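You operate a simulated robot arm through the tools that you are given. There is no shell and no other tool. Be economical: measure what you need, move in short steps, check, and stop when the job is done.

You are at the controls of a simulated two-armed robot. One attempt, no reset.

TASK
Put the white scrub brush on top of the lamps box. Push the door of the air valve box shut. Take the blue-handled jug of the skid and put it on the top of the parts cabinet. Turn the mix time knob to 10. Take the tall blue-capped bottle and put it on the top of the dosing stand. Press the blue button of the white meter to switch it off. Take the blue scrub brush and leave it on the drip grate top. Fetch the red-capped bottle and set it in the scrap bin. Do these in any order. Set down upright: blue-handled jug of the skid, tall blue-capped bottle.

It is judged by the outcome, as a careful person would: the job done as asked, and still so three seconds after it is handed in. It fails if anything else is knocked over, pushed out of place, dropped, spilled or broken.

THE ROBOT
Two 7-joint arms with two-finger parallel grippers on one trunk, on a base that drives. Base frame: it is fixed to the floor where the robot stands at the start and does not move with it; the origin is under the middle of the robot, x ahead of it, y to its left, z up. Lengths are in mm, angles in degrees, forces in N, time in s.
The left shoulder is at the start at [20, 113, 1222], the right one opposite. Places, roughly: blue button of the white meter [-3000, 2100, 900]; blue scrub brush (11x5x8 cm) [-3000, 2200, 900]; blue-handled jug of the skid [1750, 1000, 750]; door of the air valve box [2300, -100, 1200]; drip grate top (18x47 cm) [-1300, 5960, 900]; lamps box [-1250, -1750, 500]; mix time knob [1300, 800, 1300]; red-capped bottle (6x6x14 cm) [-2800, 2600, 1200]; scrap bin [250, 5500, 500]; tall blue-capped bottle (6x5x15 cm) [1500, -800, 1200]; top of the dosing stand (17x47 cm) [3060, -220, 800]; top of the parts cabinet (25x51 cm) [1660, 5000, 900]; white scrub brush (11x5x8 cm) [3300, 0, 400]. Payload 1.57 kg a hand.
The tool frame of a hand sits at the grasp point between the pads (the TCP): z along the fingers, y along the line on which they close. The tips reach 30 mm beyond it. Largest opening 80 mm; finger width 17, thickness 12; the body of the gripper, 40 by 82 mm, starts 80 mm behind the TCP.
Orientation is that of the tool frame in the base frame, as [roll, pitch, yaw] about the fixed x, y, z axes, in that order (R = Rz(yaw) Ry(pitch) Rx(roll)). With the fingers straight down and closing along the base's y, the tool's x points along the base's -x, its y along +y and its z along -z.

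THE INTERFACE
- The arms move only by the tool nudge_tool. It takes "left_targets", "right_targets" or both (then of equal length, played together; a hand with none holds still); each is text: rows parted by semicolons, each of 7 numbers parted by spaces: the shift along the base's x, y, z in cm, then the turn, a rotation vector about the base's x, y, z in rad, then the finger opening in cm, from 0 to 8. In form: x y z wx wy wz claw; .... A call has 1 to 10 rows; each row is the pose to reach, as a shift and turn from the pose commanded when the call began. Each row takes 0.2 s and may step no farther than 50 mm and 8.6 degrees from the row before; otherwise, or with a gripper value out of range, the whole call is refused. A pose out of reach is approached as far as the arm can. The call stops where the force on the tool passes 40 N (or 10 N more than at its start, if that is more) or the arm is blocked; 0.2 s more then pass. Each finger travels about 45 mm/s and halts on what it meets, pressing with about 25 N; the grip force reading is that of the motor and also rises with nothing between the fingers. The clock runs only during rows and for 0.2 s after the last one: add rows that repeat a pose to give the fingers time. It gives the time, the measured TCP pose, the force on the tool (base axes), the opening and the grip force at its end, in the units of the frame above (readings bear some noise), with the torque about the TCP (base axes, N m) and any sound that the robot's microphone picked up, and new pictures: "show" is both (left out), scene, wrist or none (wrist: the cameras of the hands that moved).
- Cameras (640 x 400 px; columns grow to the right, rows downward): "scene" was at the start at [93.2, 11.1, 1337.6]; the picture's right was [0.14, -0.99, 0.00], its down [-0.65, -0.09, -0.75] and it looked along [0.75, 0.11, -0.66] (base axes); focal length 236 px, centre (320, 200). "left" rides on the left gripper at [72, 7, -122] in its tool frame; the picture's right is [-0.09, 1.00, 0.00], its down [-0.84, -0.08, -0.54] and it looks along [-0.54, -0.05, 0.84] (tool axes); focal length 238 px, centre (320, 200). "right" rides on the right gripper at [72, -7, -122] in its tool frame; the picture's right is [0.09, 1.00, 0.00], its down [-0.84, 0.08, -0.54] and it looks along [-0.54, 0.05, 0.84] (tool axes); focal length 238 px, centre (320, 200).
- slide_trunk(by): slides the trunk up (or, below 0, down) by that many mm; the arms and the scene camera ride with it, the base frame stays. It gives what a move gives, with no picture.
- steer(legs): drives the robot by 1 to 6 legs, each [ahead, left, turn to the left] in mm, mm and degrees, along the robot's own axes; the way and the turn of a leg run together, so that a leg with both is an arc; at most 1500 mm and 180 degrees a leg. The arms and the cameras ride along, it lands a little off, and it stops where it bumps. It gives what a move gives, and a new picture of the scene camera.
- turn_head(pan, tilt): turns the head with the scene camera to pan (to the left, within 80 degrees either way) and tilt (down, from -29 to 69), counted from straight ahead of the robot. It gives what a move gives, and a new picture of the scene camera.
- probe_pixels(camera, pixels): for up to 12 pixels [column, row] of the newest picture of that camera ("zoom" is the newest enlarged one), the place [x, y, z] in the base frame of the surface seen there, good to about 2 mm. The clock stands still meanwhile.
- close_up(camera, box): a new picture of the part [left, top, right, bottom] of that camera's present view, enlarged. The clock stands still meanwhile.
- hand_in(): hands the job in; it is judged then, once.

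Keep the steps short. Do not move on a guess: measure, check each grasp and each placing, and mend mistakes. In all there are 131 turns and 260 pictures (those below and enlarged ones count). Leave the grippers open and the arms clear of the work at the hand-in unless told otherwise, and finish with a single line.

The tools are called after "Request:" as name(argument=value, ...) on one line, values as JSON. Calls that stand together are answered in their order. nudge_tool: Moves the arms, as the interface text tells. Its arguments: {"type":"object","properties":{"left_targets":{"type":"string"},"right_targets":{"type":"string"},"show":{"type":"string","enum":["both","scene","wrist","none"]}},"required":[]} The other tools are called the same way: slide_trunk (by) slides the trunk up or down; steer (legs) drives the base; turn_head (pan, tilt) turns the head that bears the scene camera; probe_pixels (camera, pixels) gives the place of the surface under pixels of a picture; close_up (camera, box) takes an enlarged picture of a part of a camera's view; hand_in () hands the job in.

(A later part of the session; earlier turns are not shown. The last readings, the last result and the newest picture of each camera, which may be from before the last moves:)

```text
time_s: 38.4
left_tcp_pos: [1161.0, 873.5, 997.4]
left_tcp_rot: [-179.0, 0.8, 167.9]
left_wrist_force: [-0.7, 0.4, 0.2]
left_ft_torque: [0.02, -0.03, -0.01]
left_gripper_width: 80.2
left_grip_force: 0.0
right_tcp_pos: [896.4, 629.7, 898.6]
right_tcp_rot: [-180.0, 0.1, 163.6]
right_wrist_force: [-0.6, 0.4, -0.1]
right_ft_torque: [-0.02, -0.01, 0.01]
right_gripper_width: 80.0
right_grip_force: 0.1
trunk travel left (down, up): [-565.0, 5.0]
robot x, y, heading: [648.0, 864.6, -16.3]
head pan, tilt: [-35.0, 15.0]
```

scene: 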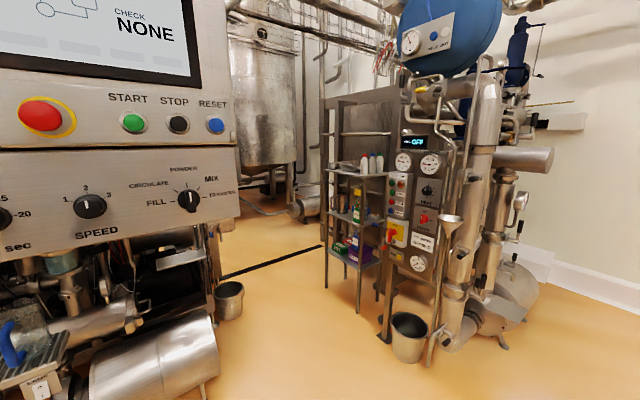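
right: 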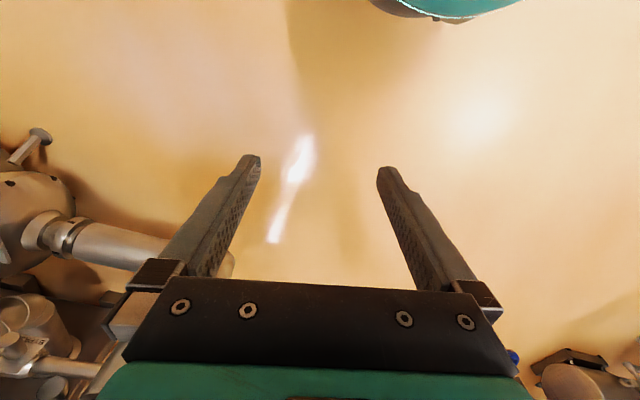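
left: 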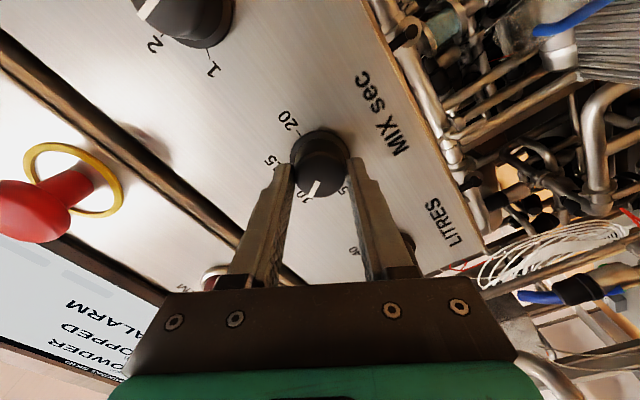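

Cap centre ≈ (1484,−774), z 1242–1266. Tuck the left hand and raise the right above bottle height before driving.

Request:
nudge_tool(left_targets="-2.1 1.1 0 0 0 0 8;-4.2 2.2 0 0 0 0 8;-6.3 3.3 0 0 0 0 8;-8.4 4.4 0 0 0 0 8;-10.5 5.5 0 0 0 0 8;-12.6 6.6 0 0 0 0 8;-14.7 7.7 0 0 0 0 8;-16.8 8.8 0 0 0 0 8;-18.9 10.2 0 0 0 0 8;-18.9 10.2 0 0 0 0 8", right_targets="1 -0.3 4.5 0 0 0 8;2 -0.6 9 0 0 0 8;3 -0.9 13.5 0 0 0 8;4 -1.2 18 0 0 0 8;5 -1.5 22.5 0 0 0 8;6 -1.8 27 0 0 0 8;7 -2.1 31.5 0 0 0 8;8 -2.4 36 0 0 0 8;9 -2.7 40.5 0 0 0 8;9.6 -2.8 44 0 0 0 8", show="none")

Request:
steer(legs=[[0, 0, -89.1]])

```text
time_s: 40.6
left_tcp_pos: [972.6, 976.1, 995.5]
left_tcp_rot: [-179.0, 0.8, 167.8]
left_wrist_force: [0.0, 0.2, 0.1]
left_ft_torque: [0.0, -0.02, 0.01]
left_gripper_width: 79.9
left_grip_force: 0.1
right_tcp_pos: [992.6, 602.4, 1342.4]
right_tcp_rot: [180.0, -0.1, 163.5]
right_wrist_force: [-1.0, -0.5, -1.5]
right_ft_torque: [0.02, 0.0, -0.01]
right_gripper_width: 79.7
right_grip_force: 0.1
trunk travel left (down, up): [-565.0, 5.0]
robot x, y, heading: [650.9, 861.0, -16.3]
head pan, tilt: [-35.0, 15.0]
```

```text
time_s: 44.8
left_tcp_pos: [764.6, 540.2, 995.3]
left_tcp_rot: [-179.1, 0.8, 78.0]
left_wrist_force: [-1.1, 0.1, -0.3]
left_ft_torque: [0.01, 0.0, 0.01]
left_gripper_width: 80.0
left_grip_force: 0.1
right_tcp_pos: [391.6, 518.6, 1340.7]
right_tcp_rot: [179.9, -0.1, 73.8]
right_wrist_force: [0.0, 0.1, 0.7]
right_ft_torque: [0.01, 0.03, 0.0]
right_gripper_width: 79.7
right_grip_force: 0.1
trunk travel left (down, up): [-565.0, 5.0]
robot x, y, heading: [652.5, 862.0, -106.4]
head pan, tilt: [-35.0, 15.0]
```

scene: 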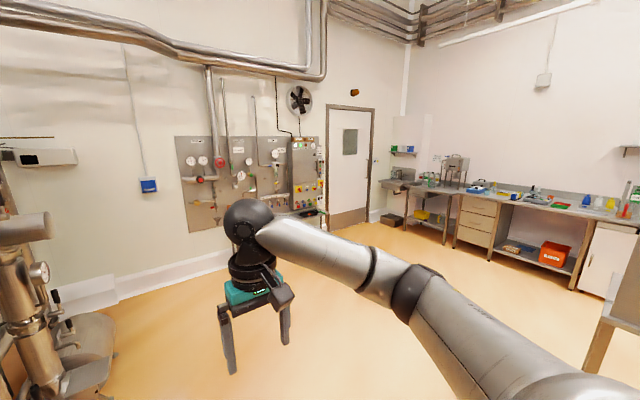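

Drive around via (500,400) and (1060,100) to (1763,−356).

Request:
steer(legs=[[485, -13, 0], [130, 622, 0], [239, 803, 1]])

Request:
turn_head(pan=-25, tilt=35)

```text
time_s: 52.8
left_tcp_pos: [1416.2, -387.8, 1002.3]
left_tcp_rot: [-179.6, 1.4, 76.7]
left_wrist_force: [-0.2, 0.6, -0.1]
left_ft_torque: [-0.03, 0.03, 0.0]
left_gripper_width: 80.1
left_grip_force: 0.0
right_tcp_pos: [1003.2, -376.6, 1323.8]
right_tcp_rot: [-178.9, -2.0, 67.0]
right_wrist_force: [0.9, -0.1, 0.1]
right_ft_torque: [-0.02, 0.0, 0.01]
right_gripper_width: 80.1
right_grip_force: 0.0
trunk travel left (down, up): [-565.0, 5.0]
robot x, y, heading: [1317.9, -76.7, -107.5]
head pan, tilt: [-35.0, 15.0]
stopped in leg 3: the robot was blocked; the commanded pose is now the measured one
```

scene: 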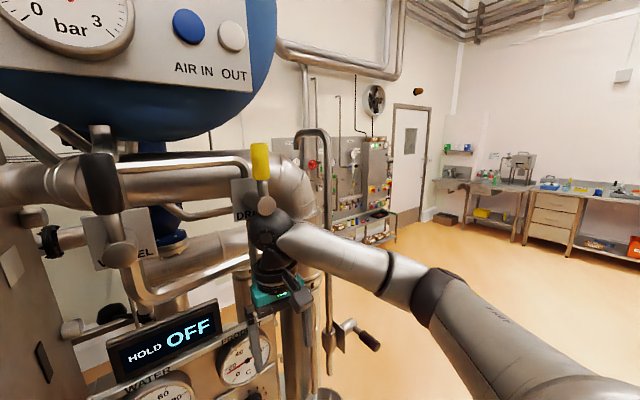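

```text
time_s: 53.6
left_tcp_pos: [1417.0, -387.3, 1002.6]
left_tcp_rot: [-179.6, 1.6, 77.1]
left_wrist_force: [0.3, -0.1, 0.3]
left_ft_torque: [0.01, 0.0, 0.0]
left_gripper_width: 80.1
left_grip_force: 0.1
right_tcp_pos: [1003.6, -376.7, 1322.8]
right_tcp_rot: [-178.9, -2.0, 67.4]
right_wrist_force: [-1.0, -0.5, -0.2]
right_ft_torque: [0.04, 0.01, 0.0]
right_gripper_width: 80.0
right_grip_force: 0.0
trunk travel left (down, up): [-565.0, 5.0]
robot x, y, heading: [1319.9, -75.6, -107.1]
head pan, tilt: [-25.0, 35.0]
```

scene: 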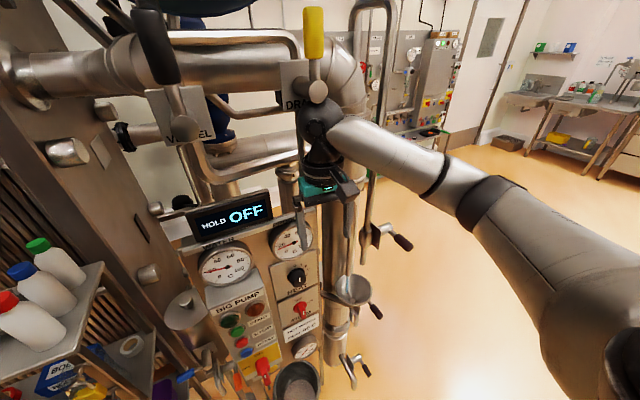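

The right hand touched the pipes of the panel. Back off, then go left in clear space before advancing.

Request:
steer(legs=[[-220, -60, 0], [0, 566, 1.7]])

Request:
close_up(camera="scene", box=[0, 0, 640, 400])

```text
time_s: 58.2
left_tcp_pos: [1997.7, -328.4, 996.1]
left_tcp_rot: [-179.0, 0.7, 79.2]
left_wrist_force: [0.5, -0.1, 0.6]
left_ft_torque: [0.02, 0.03, -0.01]
left_gripper_width: 80.1
left_grip_force: 0.0
right_tcp_pos: [1595.8, -343.0, 1323.7]
right_tcp_rot: [-178.4, -2.3, 70.4]
right_wrist_force: [0.0, 0.7, 0.5]
right_ft_torque: [0.03, 0.01, 0.01]
right_gripper_width: 79.9
right_grip_force: 0.1
trunk travel left (down, up): [-565.0, 5.0]
robot x, y, heading: [1881.3, -7.9, -104.8]
head pan, tilt: [-25.0, 35.0]
```

scene: 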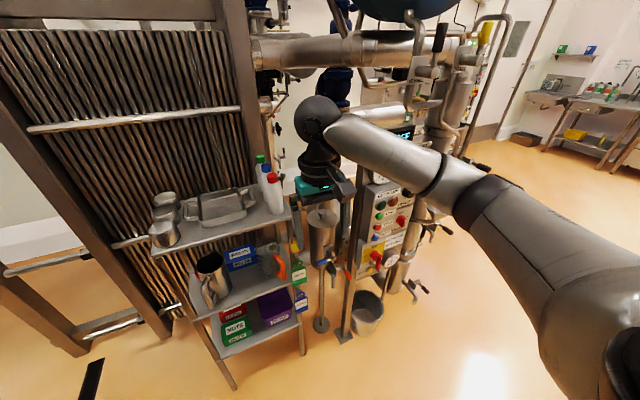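

```text
1.00 times, centred on (320, 200) of scene (not enlarged: the box is as wide or as high as the picture)
```

zoom: 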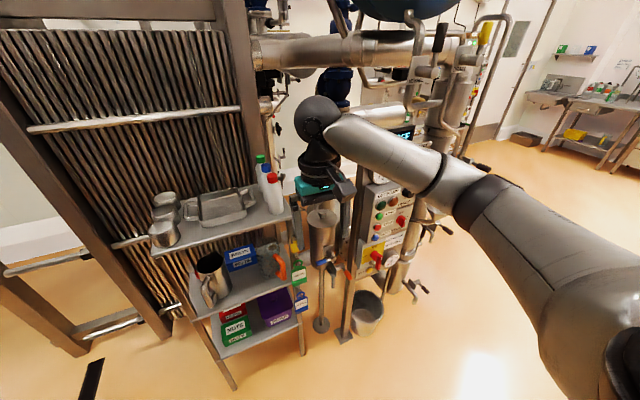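

Clear view. Advance 320 mm toward the shelf.

Request:
steer(legs=[[320, 0, 0]])

Request:
turn_head(pan=-28, tilt=40)

Request:
nudge_tool(right_targets="0 0 1 0.01 -0.03 0.04 8;0 0 2 0.01 -0.04 0.09 8", show="wrist")

```text
time_s: 60.4
left_tcp_pos: [1912.6, -639.5, 995.1]
left_tcp_rot: [-178.9, 0.7, 79.2]
left_wrist_force: [0.5, 0.0, 0.0]
left_ft_torque: [0.01, -0.01, 0.0]
left_gripper_width: 79.7
left_grip_force: 0.1
right_tcp_pos: [1510.7, -654.5, 1324.0]
right_tcp_rot: [-178.4, -2.3, 70.4]
right_wrist_force: [0.6, -0.3, -0.2]
right_ft_torque: [0.02, 0.04, -0.01]
right_gripper_width: 80.3
right_grip_force: 0.1
trunk travel left (down, up): [-565.0, 5.0]
robot x, y, heading: [1793.9, -323.6, -105.2]
head pan, tilt: [-25.0, 35.0]
```

scene: 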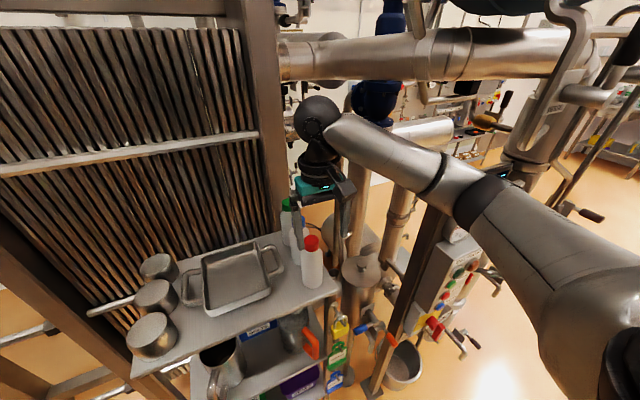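

```text
time_s: 61.0
left_tcp_pos: [1914.0, -640.3, 996.0]
left_tcp_rot: [-178.9, 0.6, 79.2]
left_wrist_force: [-0.2, -0.2, -1.0]
left_ft_torque: [0.04, -0.03, 0.03]
left_gripper_width: 79.6
left_grip_force: 0.1
right_tcp_pos: [1510.2, -654.4, 1324.5]
right_tcp_rot: [-178.5, -2.3, 70.3]
right_wrist_force: [0.3, 0.4, -0.2]
right_ft_torque: [0.02, 0.02, 0.01]
right_gripper_width: 79.8
right_grip_force: 0.0
trunk travel left (down, up): [-565.0, 5.0]
robot x, y, heading: [1793.4, -315.1, -105.5]
head pan, tilt: [-28.0, 40.0]
```

scene: 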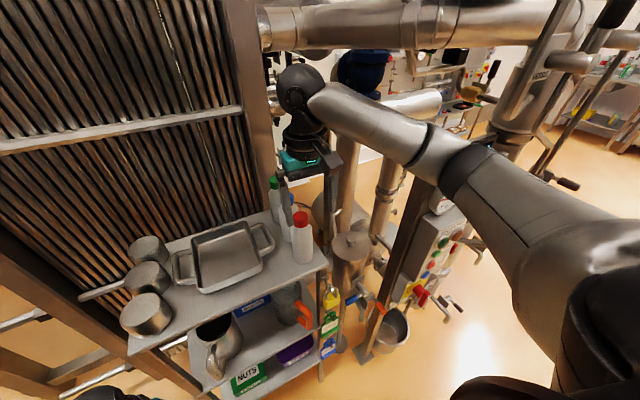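

```text
time_s: 61.6
left_tcp_pos: [1912.6, -639.6, 994.7]
left_tcp_rot: [-178.9, 0.6, 79.2]
left_wrist_force: [0.6, 0.4, 0.6]
left_ft_torque: [0.0, 0.02, 0.0]
left_gripper_width: 80.2
left_grip_force: 0.2
right_tcp_pos: [1510.1, -654.7, 1343.8]
right_tcp_rot: [179.6, -3.6, 75.6]
right_wrist_force: [-0.2, -0.2, -0.7]
right_ft_torque: [0.01, 0.02, 0.02]
right_gripper_width: 80.0
right_grip_force: 0.0
trunk travel left (down, up): [-565.0, 5.0]
robot x, y, heading: [1796.4, -316.6, -104.9]
head pan, tilt: [-28.0, 40.0]
```

right: 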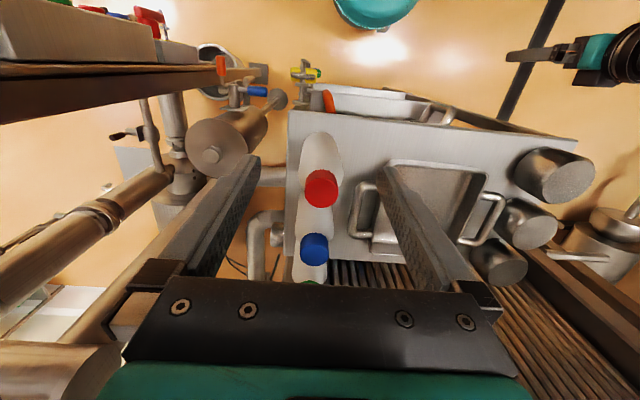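

Probe the blue and red caps in the wrist picture.

Request:
probe_pixels(camera="right", pixels=[[315, 240], [303, 242], [327, 242], [315, 234], [314, 256], [321, 182], [310, 285], [300, 225]])

```text
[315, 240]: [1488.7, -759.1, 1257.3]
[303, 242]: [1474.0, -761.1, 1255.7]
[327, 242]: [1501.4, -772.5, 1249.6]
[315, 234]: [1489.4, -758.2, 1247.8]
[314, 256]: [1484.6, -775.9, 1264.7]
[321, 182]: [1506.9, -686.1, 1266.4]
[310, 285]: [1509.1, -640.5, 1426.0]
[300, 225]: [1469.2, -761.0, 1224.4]
```

Cap centre (1486,−775). Move above it, level the tool, then lower.

Request:
nudge_tool(right_targets="-0.8 -4 0 -0.02 0.005 0 8;-1.6 -8 0 -0.04 0.01 0 8;-2.4 -12 0 -0.061 0.016 0 8;-2.4 -12 0 -0.061 0.016 0 8;-2.4 -12 -4.5 -0.061 0.016 0 8;-2.4 -12 -9 -0.061 0.016 0 8", show="both")

```text
time_s: 63.0
left_tcp_pos: [1912.8, -640.7, 995.3]
left_tcp_rot: [-178.9, 0.7, 79.2]
left_wrist_force: [-0.6, -0.1, 1.5]
left_ft_torque: [-0.01, 0.01, 0.0]
left_gripper_width: 80.1
left_grip_force: 0.1
right_tcp_pos: [1486.5, -773.8, 1251.7]
right_tcp_rot: [179.5, 0.2, 75.5]
right_wrist_force: [-0.3, 0.7, -0.2]
right_ft_torque: [-0.02, 0.01, 0.01]
right_gripper_width: 80.0
right_grip_force: 0.1
trunk travel left (down, up): [-565.0, 5.0]
robot x, y, heading: [1793.5, -319.7, -105.1]
head pan, tilt: [-28.0, 40.0]
```

scene: 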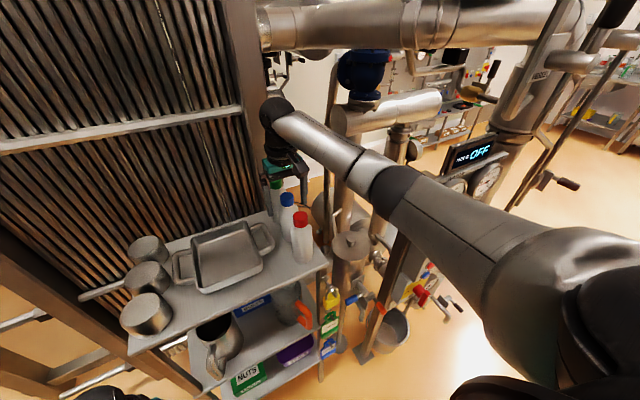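
right: 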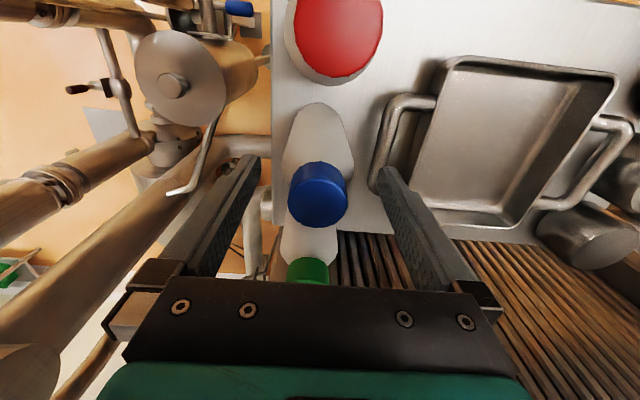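

The cap projects to the TCP pixel (≈(320,193)); well centred. Close.

Request:
nudge_tool(right_targets="0 0 0 0 0 0 6;0 0 0 0 0 0 4;0 0 0 0 0 0 2;0 0 0 0 0 0 2;0 0 0 0 0 0 2", show="wrist")

```text
time_s: 64.2
left_tcp_pos: [1913.5, -640.8, 996.3]
left_tcp_rot: [-178.9, 0.6, 79.3]
left_wrist_force: [0.4, -0.3, -0.1]
left_ft_torque: [-0.01, -0.01, 0.02]
left_gripper_width: 80.0
left_grip_force: 0.1
right_tcp_pos: [1485.5, -774.3, 1251.7]
right_tcp_rot: [179.5, 0.2, 75.6]
right_wrist_force: [-0.7, -0.3, -0.9]
right_ft_torque: [-0.03, 0.0, -0.02]
right_gripper_width: 49.0
right_grip_force: 25.0
trunk travel left (down, up): [-565.0, 5.0]
robot x, y, heading: [1791.6, -321.3, -105.1]
head pan, tilt: [-28.0, 40.0]
```

right: 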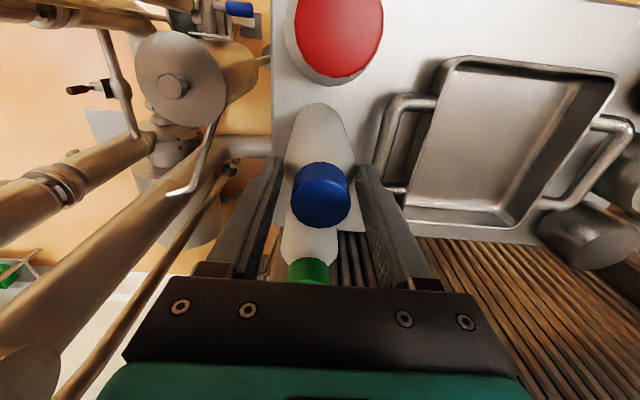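

Tips grip the tapering shoulder at 49 mm; better go lower onto the straight body. Check the tray handle's clearance first.

Request:
probe_pixels(camera="right", pixels=[[382, 190], [376, 180], [386, 130], [400, 100], [300, 150], [345, 150], [262, 150]])

```text
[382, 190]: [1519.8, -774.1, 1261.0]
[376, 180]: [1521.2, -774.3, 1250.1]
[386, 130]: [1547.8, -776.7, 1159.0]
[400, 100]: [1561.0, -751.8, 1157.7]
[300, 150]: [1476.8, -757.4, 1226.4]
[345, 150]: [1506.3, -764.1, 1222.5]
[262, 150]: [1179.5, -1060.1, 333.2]
```

Handle is 60 mm away; fine. Open to 64 mm, lower 40 mm, close again.

Request:
nudge_tool(right_targets="0 0 0 0 0 0 6.4;0 0 -2 0 0 0 6.4;0 0 -4 0 0 0 6.4;0 0 -4 0 0 0 4;0 0 -4 0 0 0 3;0 0 -4 0 0 0 3;0 0 -4 0 0 0 3", show="none")

Request:
nudge_tool(right_targets="0 0 1.5 0 0 0 3;0 0 5 0 0 0 3;0 0 9 0 0 0 3;0 0 13 0 0 0 3", show="both")

```text
time_s: 65.8
left_tcp_pos: [1913.9, -639.1, 995.1]
left_tcp_rot: [-179.0, 0.6, 79.1]
left_wrist_force: [0.8, 0.2, 1.3]
left_ft_torque: [0.03, 0.04, -0.01]
left_gripper_width: 79.8
left_grip_force: 0.0
right_tcp_pos: [1485.9, -773.5, 1214.5]
right_tcp_rot: [179.6, -0.1, 75.6]
right_wrist_force: [-0.6, -0.6, 0.6]
right_ft_torque: [0.02, 0.03, -0.01]
right_gripper_width: 49.3
right_grip_force: 25.0
trunk travel left (down, up): [-565.0, 5.0]
robot x, y, heading: [1792.8, -322.2, -105.2]
head pan, tilt: [-28.0, 40.0]
```

```text
time_s: 66.8
left_tcp_pos: [1912.3, -640.3, 996.0]
left_tcp_rot: [-178.8, 0.8, 79.2]
left_wrist_force: [0.3, 0.5, 0.1]
left_ft_torque: [-0.01, 0.03, 0.0]
left_gripper_width: 80.0
left_grip_force: 0.0
right_tcp_pos: [1487.5, -773.3, 1343.9]
right_tcp_rot: [179.6, 0.0, 75.6]
right_wrist_force: [0.2, -0.2, -2.3]
right_ft_torque: [0.01, -0.04, 0.04]
right_gripper_width: 49.1
right_grip_force: 25.6
trunk travel left (down, up): [-565.0, 5.0]
robot x, y, heading: [1792.8, -322.0, -105.0]
head pan, tilt: [-28.0, 40.0]
```

scene: 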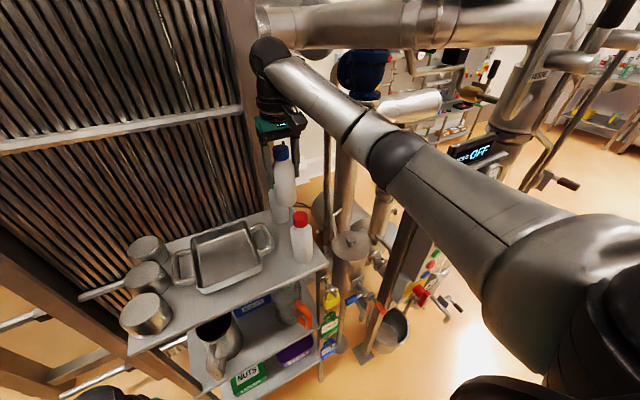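
right: 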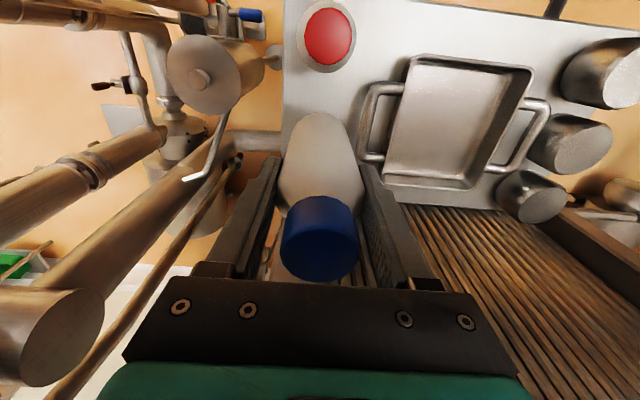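

Bottle lifted. Raise further to pass over the red-capped one, then back the robot off.

Request:
nudge_tool(right_targets="0 0 3 0 0 0 3;0 0 6 0 0 0 3;0 0 7.5 0 0 0 3;0 0 7.5 0 0 0 3", show="none")

Request:
steer(legs=[[-330, 30, 0]])

Request:
turn_head(pan=75, tilt=20)

```text
time_s: 67.8
left_tcp_pos: [1913.3, -640.4, 995.1]
left_tcp_rot: [-178.9, 0.7, 79.2]
left_wrist_force: [0.7, -0.8, 0.7]
left_ft_torque: [0.01, -0.04, -0.04]
left_gripper_width: 80.0
left_grip_force: 0.1
right_tcp_pos: [1486.7, -775.7, 1420.0]
right_tcp_rot: [179.6, 0.1, 75.7]
right_wrist_force: [0.8, 0.2, -1.6]
right_ft_torque: [0.03, -0.04, -0.01]
right_gripper_width: 49.2
right_grip_force: 25.8
trunk travel left (down, up): [-565.0, 5.0]
robot x, y, heading: [1794.4, -318.7, -105.5]
head pan, tilt: [-28.0, 40.0]
```

```text
time_s: 70.0
left_tcp_pos: [2027.6, -333.9, 995.3]
left_tcp_rot: [-178.9, 0.8, 79.2]
left_wrist_force: [0.5, 0.5, -0.5]
left_ft_torque: [0.01, 0.02, -0.01]
left_gripper_width: 80.1
left_grip_force: 0.1
right_tcp_pos: [1602.6, -468.4, 1419.0]
right_tcp_rot: [179.7, 0.1, 75.6]
right_wrist_force: [-1.3, 0.0, -2.3]
right_ft_torque: [-0.02, -0.01, -0.01]
right_gripper_width: 49.3
right_grip_force: 25.2
trunk travel left (down, up): [-565.0, 5.0]
robot x, y, heading: [1909.0, -11.2, -105.2]
head pan, tilt: [-28.0, 40.0]
```

scene: 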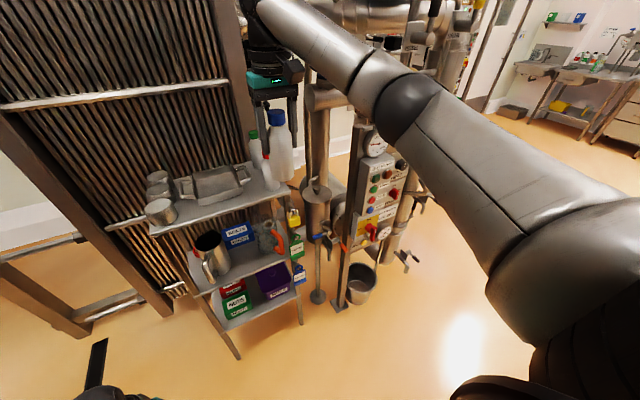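

```text
time_s: 71.8
left_tcp_pos: [2027.8, -334.6, 995.9]
left_tcp_rot: [-178.8, 0.7, 79.3]
left_wrist_force: [-0.2, -0.5, -0.1]
left_ft_torque: [0.0, -0.02, -0.01]
left_gripper_width: 80.0
left_grip_force: 0.0
right_tcp_pos: [1601.6, -468.2, 1418.7]
right_tcp_rot: [179.6, 0.2, 75.6]
right_wrist_force: [-0.1, -0.3, -2.5]
right_ft_torque: [0.03, 0.0, 0.02]
right_gripper_width: 49.4
right_grip_force: 25.2
trunk travel left (down, up): [-565.0, 5.0]
robot x, y, heading: [1905.2, -14.9, -105.1]
head pan, tilt: [75.0, 20.0]
```

scene: 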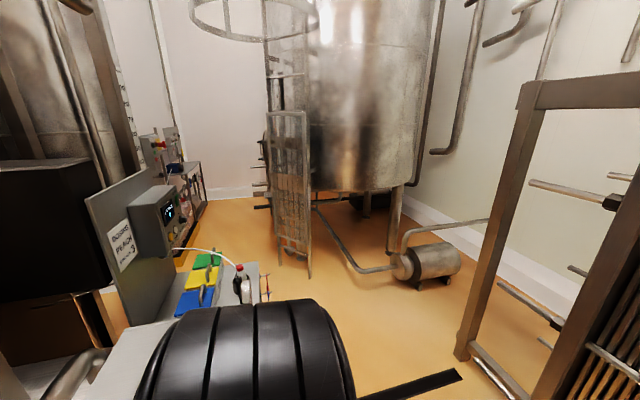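

Bottle safe in hand. Look at what is toward +x: enlarge and probe.

Request:
probe_pixels(camera="scene", pixels=[[120, 250], [160, 215], [100, 200], [50, 200], [30, 290], [195, 300], [245, 285], [165, 145], [185, 170], [250, 310], [460, 350], [60, 60]])

Request:
close_up(camera="scene", box=[40, 120, 280, 320])

```text
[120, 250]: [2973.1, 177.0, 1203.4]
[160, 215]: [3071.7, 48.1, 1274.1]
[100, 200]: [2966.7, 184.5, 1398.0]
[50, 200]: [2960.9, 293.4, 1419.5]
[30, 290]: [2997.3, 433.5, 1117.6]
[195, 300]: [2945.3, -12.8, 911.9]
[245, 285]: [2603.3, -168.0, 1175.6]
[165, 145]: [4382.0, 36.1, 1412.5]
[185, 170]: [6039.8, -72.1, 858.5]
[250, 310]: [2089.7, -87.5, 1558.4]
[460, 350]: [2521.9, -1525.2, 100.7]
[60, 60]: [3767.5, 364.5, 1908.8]
```

```text
2.00 times, centred on (160, 220) of scene
```

zoom: 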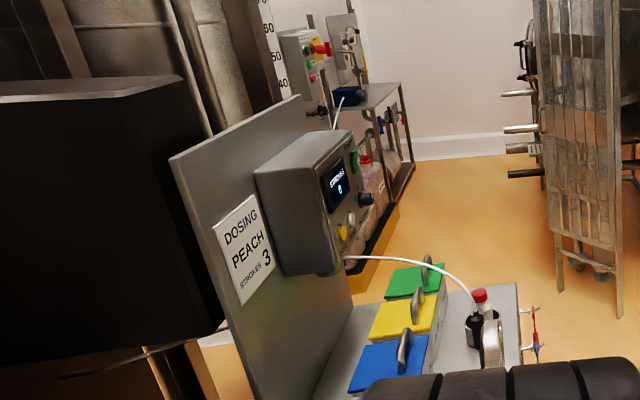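

Move back a bit (to (1655,65)) and turn to heading −35° to see the air valve box.

Request:
steer(legs=[[-12, -262, 0], [0, 0, 70]])

Request:
turn_head(pan=30, tilt=28)

```text
time_s: 76.7
left_tcp_pos: [1997.8, 72.4, 997.1]
left_tcp_rot: [-178.9, 0.7, 149.6]
left_wrist_force: [0.4, -0.7, -0.2]
left_ft_torque: [-0.03, -0.01, 0.01]
left_gripper_width: 80.1
left_grip_force: 0.2
right_tcp_pos: [1983.9, -373.0, 1419.3]
right_tcp_rot: [179.6, 0.1, 146.1]
right_wrist_force: [0.2, 0.7, -1.9]
right_ft_torque: [0.02, 0.01, 0.0]
right_gripper_width: 49.3
right_grip_force: 24.7
trunk travel left (down, up): [-565.0, 5.0]
robot x, y, heading: [1654.7, 66.0, -34.6]
head pan, tilt: [75.0, 20.0]
```

scene: 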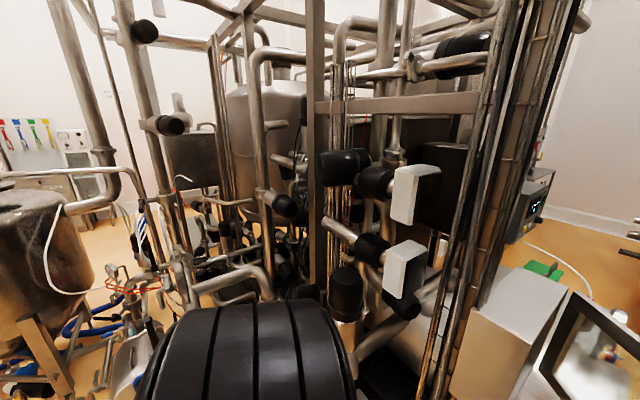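

```text
time_s: 77.8
left_tcp_pos: [1998.9, 73.0, 995.8]
left_tcp_rot: [-178.9, 0.7, 149.7]
left_wrist_force: [-0.4, -0.5, 0.4]
left_ft_torque: [0.0, -0.01, 0.02]
left_gripper_width: 79.8
left_grip_force: 0.1
right_tcp_pos: [1983.6, -373.2, 1418.3]
right_tcp_rot: [179.6, 0.1, 146.0]
right_wrist_force: [0.5, -0.3, -1.8]
right_ft_torque: [-0.02, 0.04, -0.02]
right_gripper_width: 49.6
right_grip_force: 25.1
trunk travel left (down, up): [-565.0, 5.0]
robot x, y, heading: [1658.2, 68.7, -34.7]
head pan, tilt: [30.0, 28.0]
```

scene: 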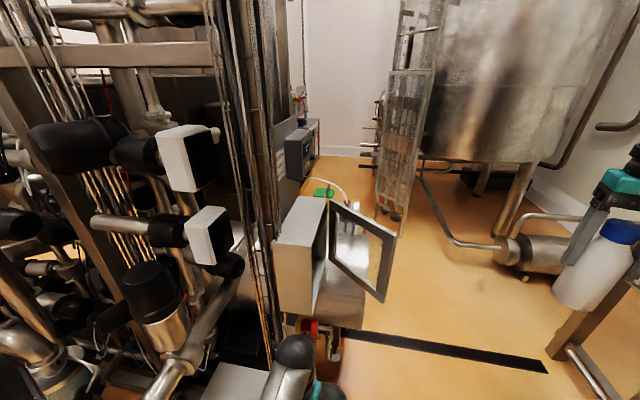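

The air valve box with its windowed door open is at scene (330,260). Probe it.

Request:
probe_pixels(camera="scene", pixels=[[332, 205], [393, 238], [383, 298], [330, 262], [302, 200], [277, 242], [310, 312], [327, 220], [358, 215], [355, 283], [295, 260], [330, 235]])

Request:
close_up(camera="scene", box=[260, 180, 420, 310])

```text
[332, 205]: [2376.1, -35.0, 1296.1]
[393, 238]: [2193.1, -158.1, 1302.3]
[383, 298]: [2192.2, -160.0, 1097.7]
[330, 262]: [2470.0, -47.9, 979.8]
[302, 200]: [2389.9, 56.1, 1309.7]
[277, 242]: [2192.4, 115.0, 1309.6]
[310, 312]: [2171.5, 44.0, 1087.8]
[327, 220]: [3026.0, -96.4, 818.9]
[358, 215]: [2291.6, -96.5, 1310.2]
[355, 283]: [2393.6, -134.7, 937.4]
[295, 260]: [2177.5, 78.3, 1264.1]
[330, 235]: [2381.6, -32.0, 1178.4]
```

```text
3.08 times, centred on (340, 245) of scene
```

zoom: 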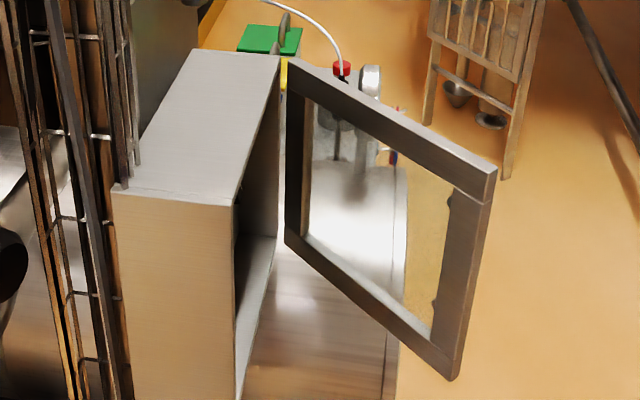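

Door is ~49° open; hinge (2376,−35), free edge (2193,−159), z 1097–1302. It must be pushed from the south toward +y. First tuck both hands near the body.

Request:
nudge_tool(left_targets="-1.1 0.7 0 0 0 0 8;-2.1 1.5 0 0 0 0 8;-3.1 2.2 0 0 0 0 6;-4.2 2.9 0 0 0 0 4;-5.3 3.7 0 0 0 0 2;-6.3 4.4 0 0 0 0 0;-6.3 4.4 0 0 0 0 0", right_targets="-3 1.7 0 0 0 0 3;-6 3.4 0 0 0 0 3;-9 5.1 0 0 0 0 3;-12 6.8 0 0 0 0 3;-15 8.4 0 0 0 0 3;-18 10.1 0 0 0 0 3;-21 11.8 0 0 0 0 3", show="none")

Request:
turn_head(pan=-15, tilt=45)

```text
time_s: 79.5
left_tcp_pos: [1935.1, 118.0, 996.9]
left_tcp_rot: [-178.9, 0.8, 149.7]
left_wrist_force: [0.6, 0.4, -0.1]
left_ft_torque: [0.02, 0.0, 0.0]
left_gripper_width: 0.0
left_grip_force: 11.2
right_tcp_pos: [1774.0, -252.5, 1420.8]
right_tcp_rot: [179.7, 0.1, 146.1]
right_wrist_force: [-0.8, -0.4, -2.1]
right_ft_torque: [0.0, -0.01, 0.0]
right_gripper_width: 49.2
right_grip_force: 25.1
trunk travel left (down, up): [-565.0, 5.0]
robot x, y, heading: [1657.9, 66.4, -34.8]
head pan, tilt: [30.0, 28.0]
```

```text
time_s: 80.6
left_tcp_pos: [1935.5, 116.2, 997.1]
left_tcp_rot: [-178.9, 0.7, 149.7]
left_wrist_force: [0.8, 0.4, 0.5]
left_ft_torque: [-0.02, -0.01, -0.01]
left_gripper_width: 0.3
left_grip_force: 20.8
right_tcp_pos: [1775.2, -253.2, 1419.9]
right_tcp_rot: [179.6, 0.1, 146.1]
right_wrist_force: [-0.3, 0.1, -2.1]
right_ft_torque: [-0.01, 0.0, 0.06]
right_gripper_width: 49.3
right_grip_force: 24.9
trunk travel left (down, up): [-565.0, 5.0]
robot x, y, heading: [1658.2, 67.4, -34.8]
head pan, tilt: [-15.0, 45.0]
```

scene: 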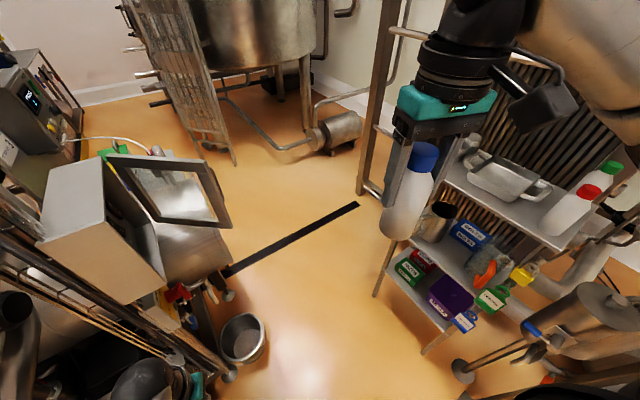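

Good overview. Drive past south of the door to (2374,−480), then turn to heading 75°.

Request:
steer(legs=[[409, -199, 0], [491, 159, 0], [0, 0, 110]])

Request:
turn_head(pan=20, tilt=50)

```text
time_s: 90.6
left_tcp_pos: [2238.0, -234.9, 996.7]
left_tcp_rot: [-178.9, 0.7, -99.6]
left_wrist_force: [0.0, -0.4, 0.8]
left_ft_torque: [0.02, -0.01, -0.03]
left_gripper_width: 0.0
left_grip_force: 21.1
right_tcp_pos: [2639.6, -251.9, 1420.5]
right_tcp_rot: [179.6, 0.2, -103.2]
right_wrist_force: [0.2, 0.0, -2.8]
right_ft_torque: [0.0, 0.01, -0.01]
right_gripper_width: 49.1
right_grip_force: 24.8
trunk travel left (down, up): [-565.0, 5.0]
robot x, y, heading: [2382.4, -478.6, 76.0]
head pan, tilt: [-15.0, 45.0]
```

scene: 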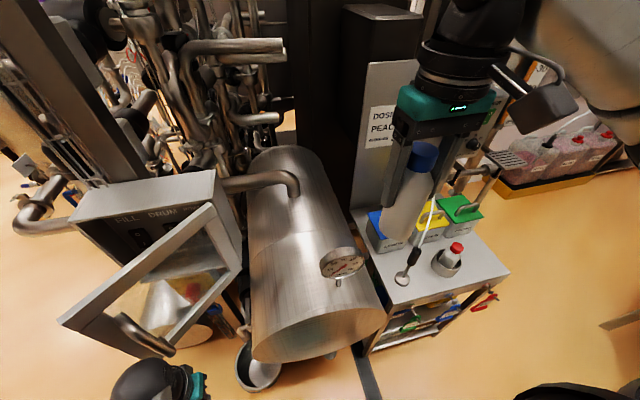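

```text
time_s: 91.6
left_tcp_pos: [2238.4, -234.4, 996.3]
left_tcp_rot: [-178.9, 0.7, -99.5]
left_wrist_force: [0.5, 0.2, -0.3]
left_ft_torque: [0.01, 0.0, 0.0]
left_gripper_width: 0.0
left_grip_force: 21.4
right_tcp_pos: [2639.6, -254.0, 1419.9]
right_tcp_rot: [179.6, 0.2, -103.2]
right_wrist_force: [0.6, 0.4, -1.2]
right_ft_torque: [-0.01, -0.02, 0.03]
right_gripper_width: 49.3
right_grip_force: 24.9
trunk travel left (down, up): [-565.0, 5.0]
robot x, y, heading: [2384.3, -482.2, 76.1]
head pan, tilt: [20.0, 50.0]
```

scene: 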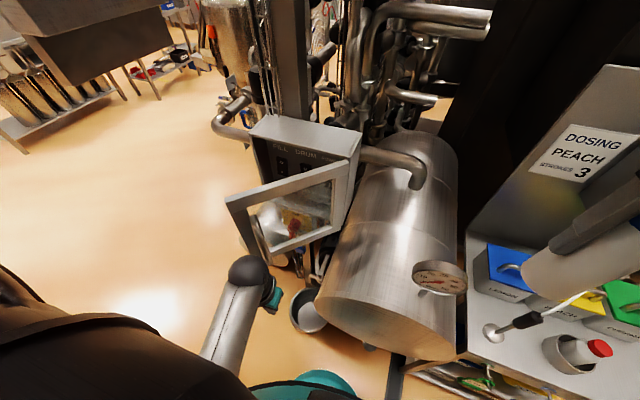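

Left hand is in place south of the door; raise it to z≈1195 and push along the door's arc.

Request:
nudge_tool(left_targets="0 0 5 0 0 0 0;0 0 10 0 0 0 0;0 0 15 0 0 0 0;0 1 19.8 0 0 0 0;-0.4 4 19.8 0 0 0 0;-0.8 6.6 19.8 0 0 0 0", show="scene")

```text
time_s: 93.0
left_tcp_pos: [2230.1, -169.0, 1194.3]
left_tcp_rot: [-178.6, 1.0, -99.6]
left_wrist_force: [0.7, 0.0, -0.1]
left_ft_torque: [0.01, -0.08, -0.02]
left_gripper_width: 0.0
left_grip_force: 21.7
left hand out of reach, approached as far as the arm can: row 4
right_tcp_pos: [2637.7, -253.6, 1421.5]
right_tcp_rot: [179.6, 0.1, -103.1]
right_wrist_force: [-1.0, 0.6, -2.1]
right_ft_torque: [-0.01, -0.01, -0.02]
right_gripper_width: 49.2
right_grip_force: 25.2
trunk travel left (down, up): [-565.0, 5.0]
robot x, y, heading: [2381.4, -480.0, 76.2]
head pan, tilt: [20.0, 50.0]
```

scene: 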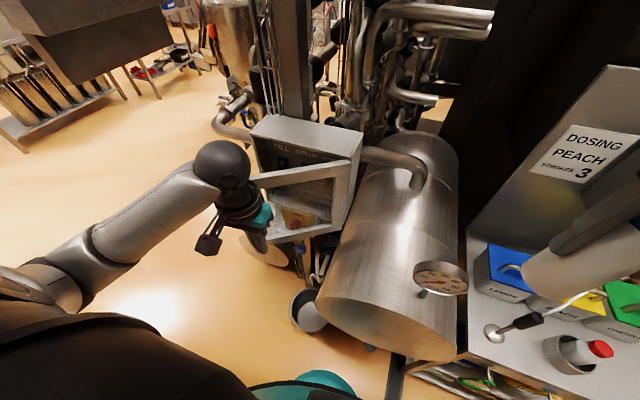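

Hand is at the door. Continue the push along the arc.

Request:
nudge_tool(left_targets="-1.5 2.3 0 0 0 0 0;-3 4.6 0 0 0 0 0;-4.2 7.8 0 0 0 0 0;-4.9 11.2 0 0 0 0 0;-5 14.6 0 0 0 0 0;-4.7 17 0 0 0 0 0", show="scene")

```text
time_s: 94.2
left_tcp_pos: [2179.6, -43.9, 1193.1]
left_tcp_rot: [-178.8, -1.0, -100.4]
left_wrist_force: [-1.4, -23.8, 14.8]
left_ft_torque: [1.49, -0.14, -0.13]
left_gripper_width: 0.0
left_grip_force: 21.4
right_tcp_pos: [2640.2, -253.9, 1420.5]
right_tcp_rot: [179.6, 0.1, -103.1]
right_wrist_force: [0.2, 1.2, -2.1]
right_ft_torque: [-0.1, 0.03, 0.0]
right_gripper_width: 49.1
right_grip_force: 25.3
trunk travel left (down, up): [-565.0, 5.0]
robot x, y, heading: [2379.8, -479.1, 76.3]
head pan, tilt: [20.0, 50.0]
stopped in row 5 (left hand): the force on the tool passed its limit at 71 N (the readings are from after the stop); the commanded pose is now the measured one
```

scene: 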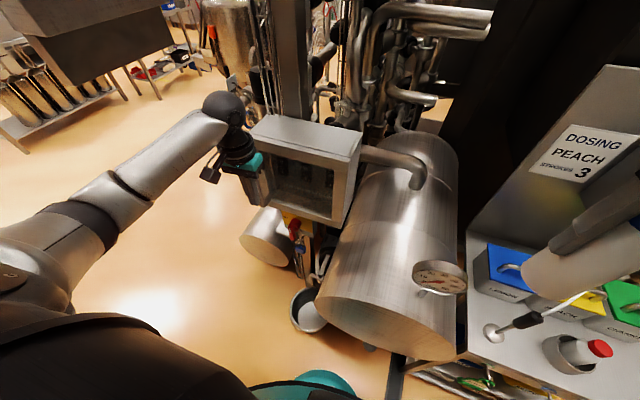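

The door looks flush. Back the hand off and check it.

Request:
nudge_tool(left_targets="-0.5 -4 0 0 0 0 0;0 -8 0 0 0 0 0;2 -12 -4 0 0 0 0;4 -15 -8 0 0 0 0;5 -17 -12 0 0 0 0;5 -19 -16 0 0 0 4;5 -20 -20 0 0 0 8", show="none")

Request:
close_up(camera="scene", box=[220, 90, 380, 250])

Request:
turn_head(pan=-30, tilt=45)

```text
refused: row 3 steps farther than a row can; nothing moved
```

```text
2.50 times, centred on (300, 170) of scene
```

zoom: 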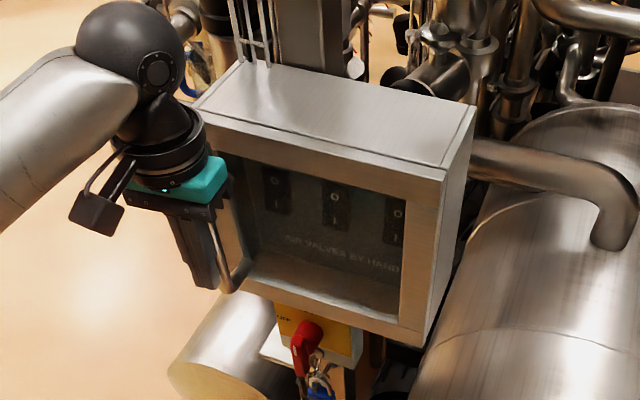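

```text
time_s: 95.3
left_tcp_pos: [2179.8, -44.6, 1192.7]
left_tcp_rot: [-178.9, -0.8, -100.3]
left_wrist_force: [0.8, -15.1, 0.4]
left_ft_torque: [0.85, 0.06, -0.12]
left_gripper_width: 0.2
left_grip_force: 21.9
right_tcp_pos: [2640.2, -254.8, 1421.4]
right_tcp_rot: [179.6, 0.3, -103.0]
right_wrist_force: [0.8, 0.2, -2.2]
right_ft_torque: [-0.03, 0.02, 0.02]
right_gripper_width: 49.3
right_grip_force: 24.9
trunk travel left (down, up): [-565.0, 5.0]
robot x, y, heading: [2383.8, -477.4, 76.4]
head pan, tilt: [-30.0, 45.0]
```

scene: 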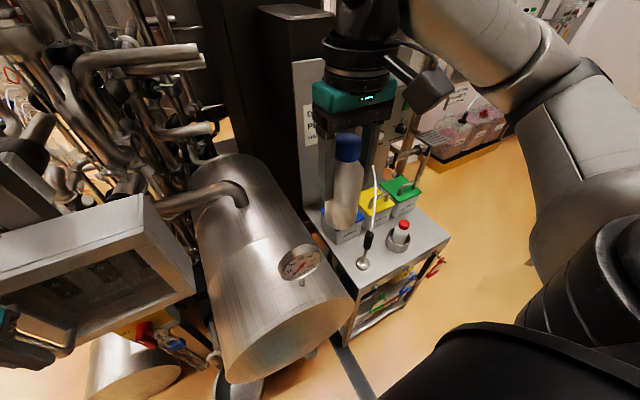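

Door is shut (flush, handle at the free side). Retreat the left hand along the outward normal, then down to a tuck.

Request:
nudge_tool(left_targets="-0.8 -3 0 0 0 0 0;-1.6 -6 0 0 0 0 0;-1 -9 -2 0 0 0 2;0.5 -12 -5 0 0 0 4;2 -15 -8 0 0 0 6;3.5 -17 -11 0 0 0 8;5 -19 -14 0 0 0 8;5 -19 -18 0 0 0 8;5 -19 -20 0 0 0 8", show="none")

Request:
probe_pixels(camera="scene", pixels=[[362, 263], [402, 225], [390, 265], [425, 245], [345, 292], [340, 265], [375, 300], [445, 240], [350, 230], [400, 205], [420, 215], [300, 260]])

Request:
close_up(camera="scene", box=[300, 160, 460, 320])

```text
time_s: 97.3
left_tcp_pos: [2229.4, -231.2, 993.3]
left_tcp_rot: [-178.8, -0.8, -100.3]
left_wrist_force: [0.3, 0.7, 0.5]
left_ft_torque: [0.0, -0.02, 0.05]
left_gripper_width: 79.7
left_grip_force: 0.1
right_tcp_pos: [2640.9, -252.9, 1421.3]
right_tcp_rot: [179.6, 0.2, -103.1]
right_wrist_force: [-0.5, -0.5, -1.9]
right_ft_torque: [-0.01, -0.02, 0.01]
right_gripper_width: 48.9
right_grip_force: 25.7
trunk travel left (down, up): [-565.0, 5.0]
robot x, y, heading: [2382.8, -476.4, 76.1]
head pan, tilt: [-30.0, 45.0]
```

```text
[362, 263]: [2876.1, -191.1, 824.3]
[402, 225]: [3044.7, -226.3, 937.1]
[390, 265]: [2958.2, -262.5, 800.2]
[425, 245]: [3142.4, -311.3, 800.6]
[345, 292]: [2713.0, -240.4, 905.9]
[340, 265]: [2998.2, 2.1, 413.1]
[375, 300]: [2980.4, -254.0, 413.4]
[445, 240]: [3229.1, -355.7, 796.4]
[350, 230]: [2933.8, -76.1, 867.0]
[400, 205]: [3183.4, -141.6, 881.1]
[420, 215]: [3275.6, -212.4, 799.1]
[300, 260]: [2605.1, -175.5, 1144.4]
```

```text
2.50 times, centred on (380, 240) of scene
```

zoom: 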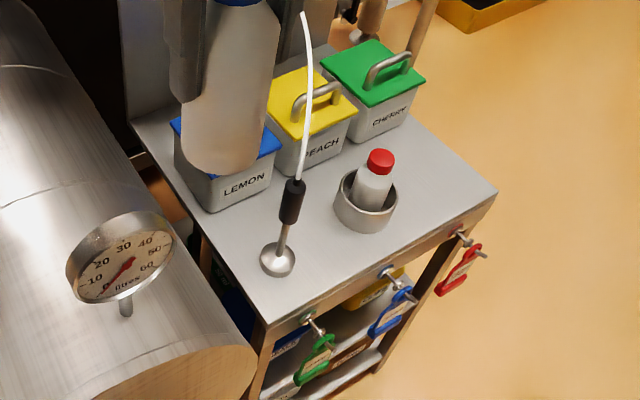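

Stand top is z≈800, free area right of the red-capped cup around (3188,−266). Drive sideways and lower the trunk.

Request:
steer(legs=[[-43, -551, -1]])

Request:
slide_trunk(by=-290)

Request:
turn_head(pan=-20, tilt=45)

```text
time_s: 100.6
left_tcp_pos: [2762.5, -406.9, 995.0]
left_tcp_rot: [-178.9, -0.8, -100.7]
left_wrist_force: [-0.1, 0.8, 0.3]
left_ft_torque: [0.01, 0.0, -0.01]
left_gripper_width: 79.9
left_grip_force: 0.0
right_tcp_pos: [3174.4, -432.6, 1420.0]
right_tcp_rot: [179.6, 0.0, -103.5]
right_wrist_force: [0.4, 0.5, -1.8]
right_ft_torque: [0.02, -0.01, 0.0]
right_gripper_width: 49.3
right_grip_force: 24.4
trunk travel left (down, up): [-565.0, 5.0]
robot x, y, heading: [2913.6, -657.8, 75.7]
head pan, tilt: [-30.0, 45.0]
```

scene: 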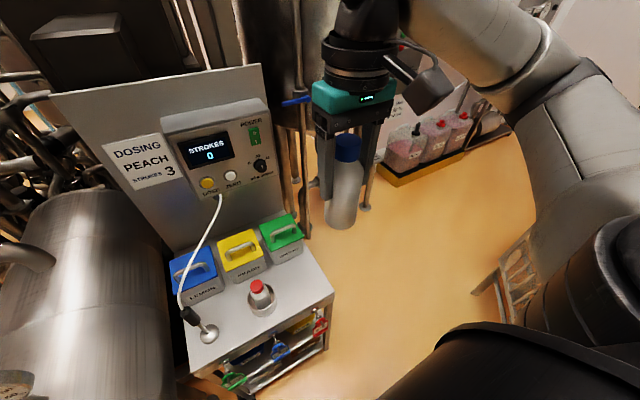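

```text
time_s: 103.5
left_tcp_pos: [2760.5, -406.4, 705.5]
left_tcp_rot: [-178.9, -0.8, -100.8]
left_wrist_force: [1.0, 0.1, 0.5]
left_ft_torque: [0.0, -0.04, -0.02]
left_gripper_width: 80.1
left_grip_force: 0.1
right_tcp_pos: [3173.8, -432.0, 1130.0]
right_tcp_rot: [179.6, 0.1, -103.6]
right_wrist_force: [-0.1, -0.4, -1.7]
right_ft_torque: [-0.01, -0.01, 0.0]
right_gripper_width: 49.3
right_grip_force: 24.6
trunk travel left (down, up): [-275.0, 295.0]
robot x, y, heading: [2913.6, -653.4, 75.5]
head pan, tilt: [-30.0, 45.0]
```

```text
time_s: 104.2
left_tcp_pos: [2762.6, -405.9, 703.2]
left_tcp_rot: [-178.9, -0.8, -100.8]
left_wrist_force: [0.0, -0.9, -0.2]
left_ft_torque: [-0.03, 0.01, -0.03]
left_gripper_width: 79.9
left_grip_force: 0.1
right_tcp_pos: [3174.8, -432.6, 1130.2]
right_tcp_rot: [179.6, 0.0, -103.5]
right_wrist_force: [-0.2, -0.4, -1.8]
right_ft_torque: [0.01, 0.01, -0.03]
right_gripper_width: 49.3
right_grip_force: 25.0
trunk travel left (down, up): [-275.0, 295.0]
robot x, y, heading: [2911.9, -655.3, 75.5]
head pan, tilt: [-20.0, 45.0]
```

scene: 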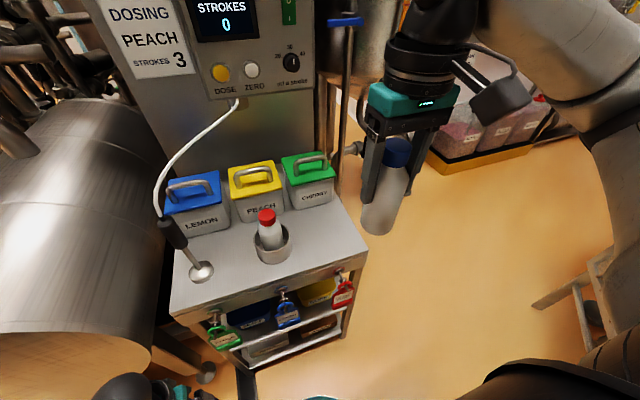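

Probe the free spot on the stand and nearby objects.

Request:
probe_pixels(camera="scene", pixels=[[315, 240], [335, 232], [358, 248], [320, 262], [345, 205], [345, 130], [325, 205], [300, 212], [285, 240], [345, 60]])

```text
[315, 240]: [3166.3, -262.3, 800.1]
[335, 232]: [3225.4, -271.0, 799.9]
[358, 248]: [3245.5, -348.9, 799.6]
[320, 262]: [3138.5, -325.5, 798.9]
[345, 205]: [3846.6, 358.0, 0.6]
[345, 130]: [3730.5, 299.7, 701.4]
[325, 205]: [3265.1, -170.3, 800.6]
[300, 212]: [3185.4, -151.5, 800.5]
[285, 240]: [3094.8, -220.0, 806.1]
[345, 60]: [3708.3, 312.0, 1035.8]
```

Move over the spot and lower to just above the top.

Request:
nudge_tool(right_targets="0.3 4.2 0 0 0 0 3;0.6 8.4 0 0 0 0 3;0.9 12.6 -2 0 0 0 3;1.1 16.4 -5 0 0 0 3;1.1 16.6 -9 0 0 0 3;1.1 16.6 -13 0 0 0 3;1.1 16.6 -17 0 0 0 3;1.1 16.6 -20 0 0 0 3;1.1 16.6 -21.8 0 0 0 3", show="both")

```text
time_s: 106.2
left_tcp_pos: [2761.9, -406.9, 704.9]
left_tcp_rot: [-178.7, -0.9, -100.8]
left_wrist_force: [0.6, -0.3, -0.3]
left_ft_torque: [0.02, 0.0, 0.01]
left_gripper_width: 80.1
left_grip_force: 0.1
right_tcp_pos: [3184.8, -268.6, 912.6]
right_tcp_rot: [179.6, 0.0, -103.6]
right_wrist_force: [-0.1, 0.3, -2.3]
right_ft_torque: [0.0, 0.02, 0.03]
right_gripper_width: 49.2
right_grip_force: 25.4
trunk travel left (down, up): [-275.0, 295.0]
robot x, y, heading: [2910.8, -653.6, 75.6]
head pan, tilt: [-20.0, 45.0]
```

scene: 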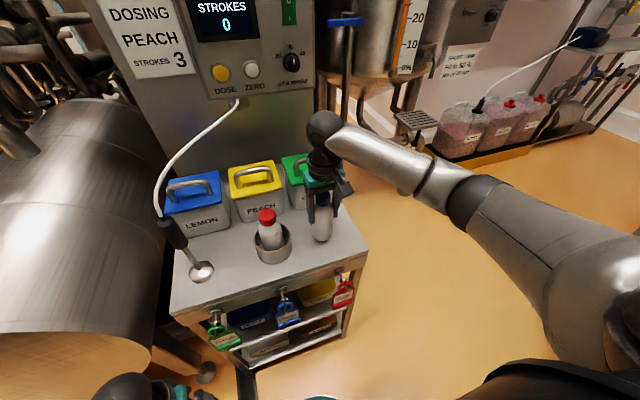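
right: 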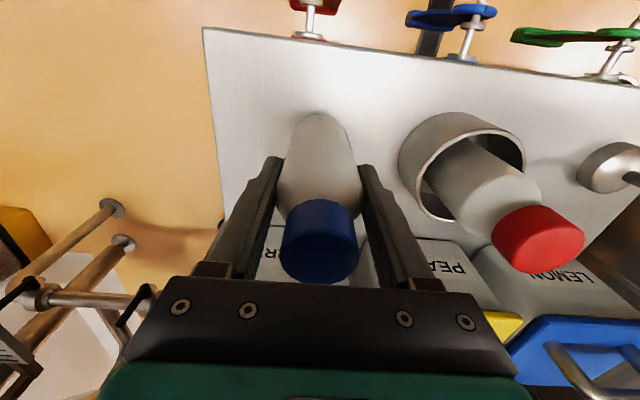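

Lower the last millimetres and watch the force.

Request:
nudge_tool(right_targets="0 0 -0.4 0 0 0 3;0 0 -0.7 0 0 0 3;0 0 -1.0 0 0 0 3;0 0 -1.2 0 0 0 3", show="none")

```text
time_s: 107.2
left_tcp_pos: [2762.6, -406.2, 705.2]
left_tcp_rot: [-178.9, -0.8, -100.8]
left_wrist_force: [0.0, 0.1, 0.2]
left_ft_torque: [0.0, 0.03, 0.0]
left_gripper_width: 80.2
left_grip_force: 0.1
right_tcp_pos: [3184.2, -267.5, 899.4]
right_tcp_rot: [179.6, 0.1, -103.7]
right_wrist_force: [0.0, 0.2, -2.0]
right_ft_torque: [0.02, -0.02, -0.04]
right_gripper_width: 49.1
right_grip_force: 25.4
trunk travel left (down, up): [-275.0, 295.0]
robot x, y, heading: [2911.7, -655.5, 75.6]
head pan, tilt: [-20.0, 45.0]
```

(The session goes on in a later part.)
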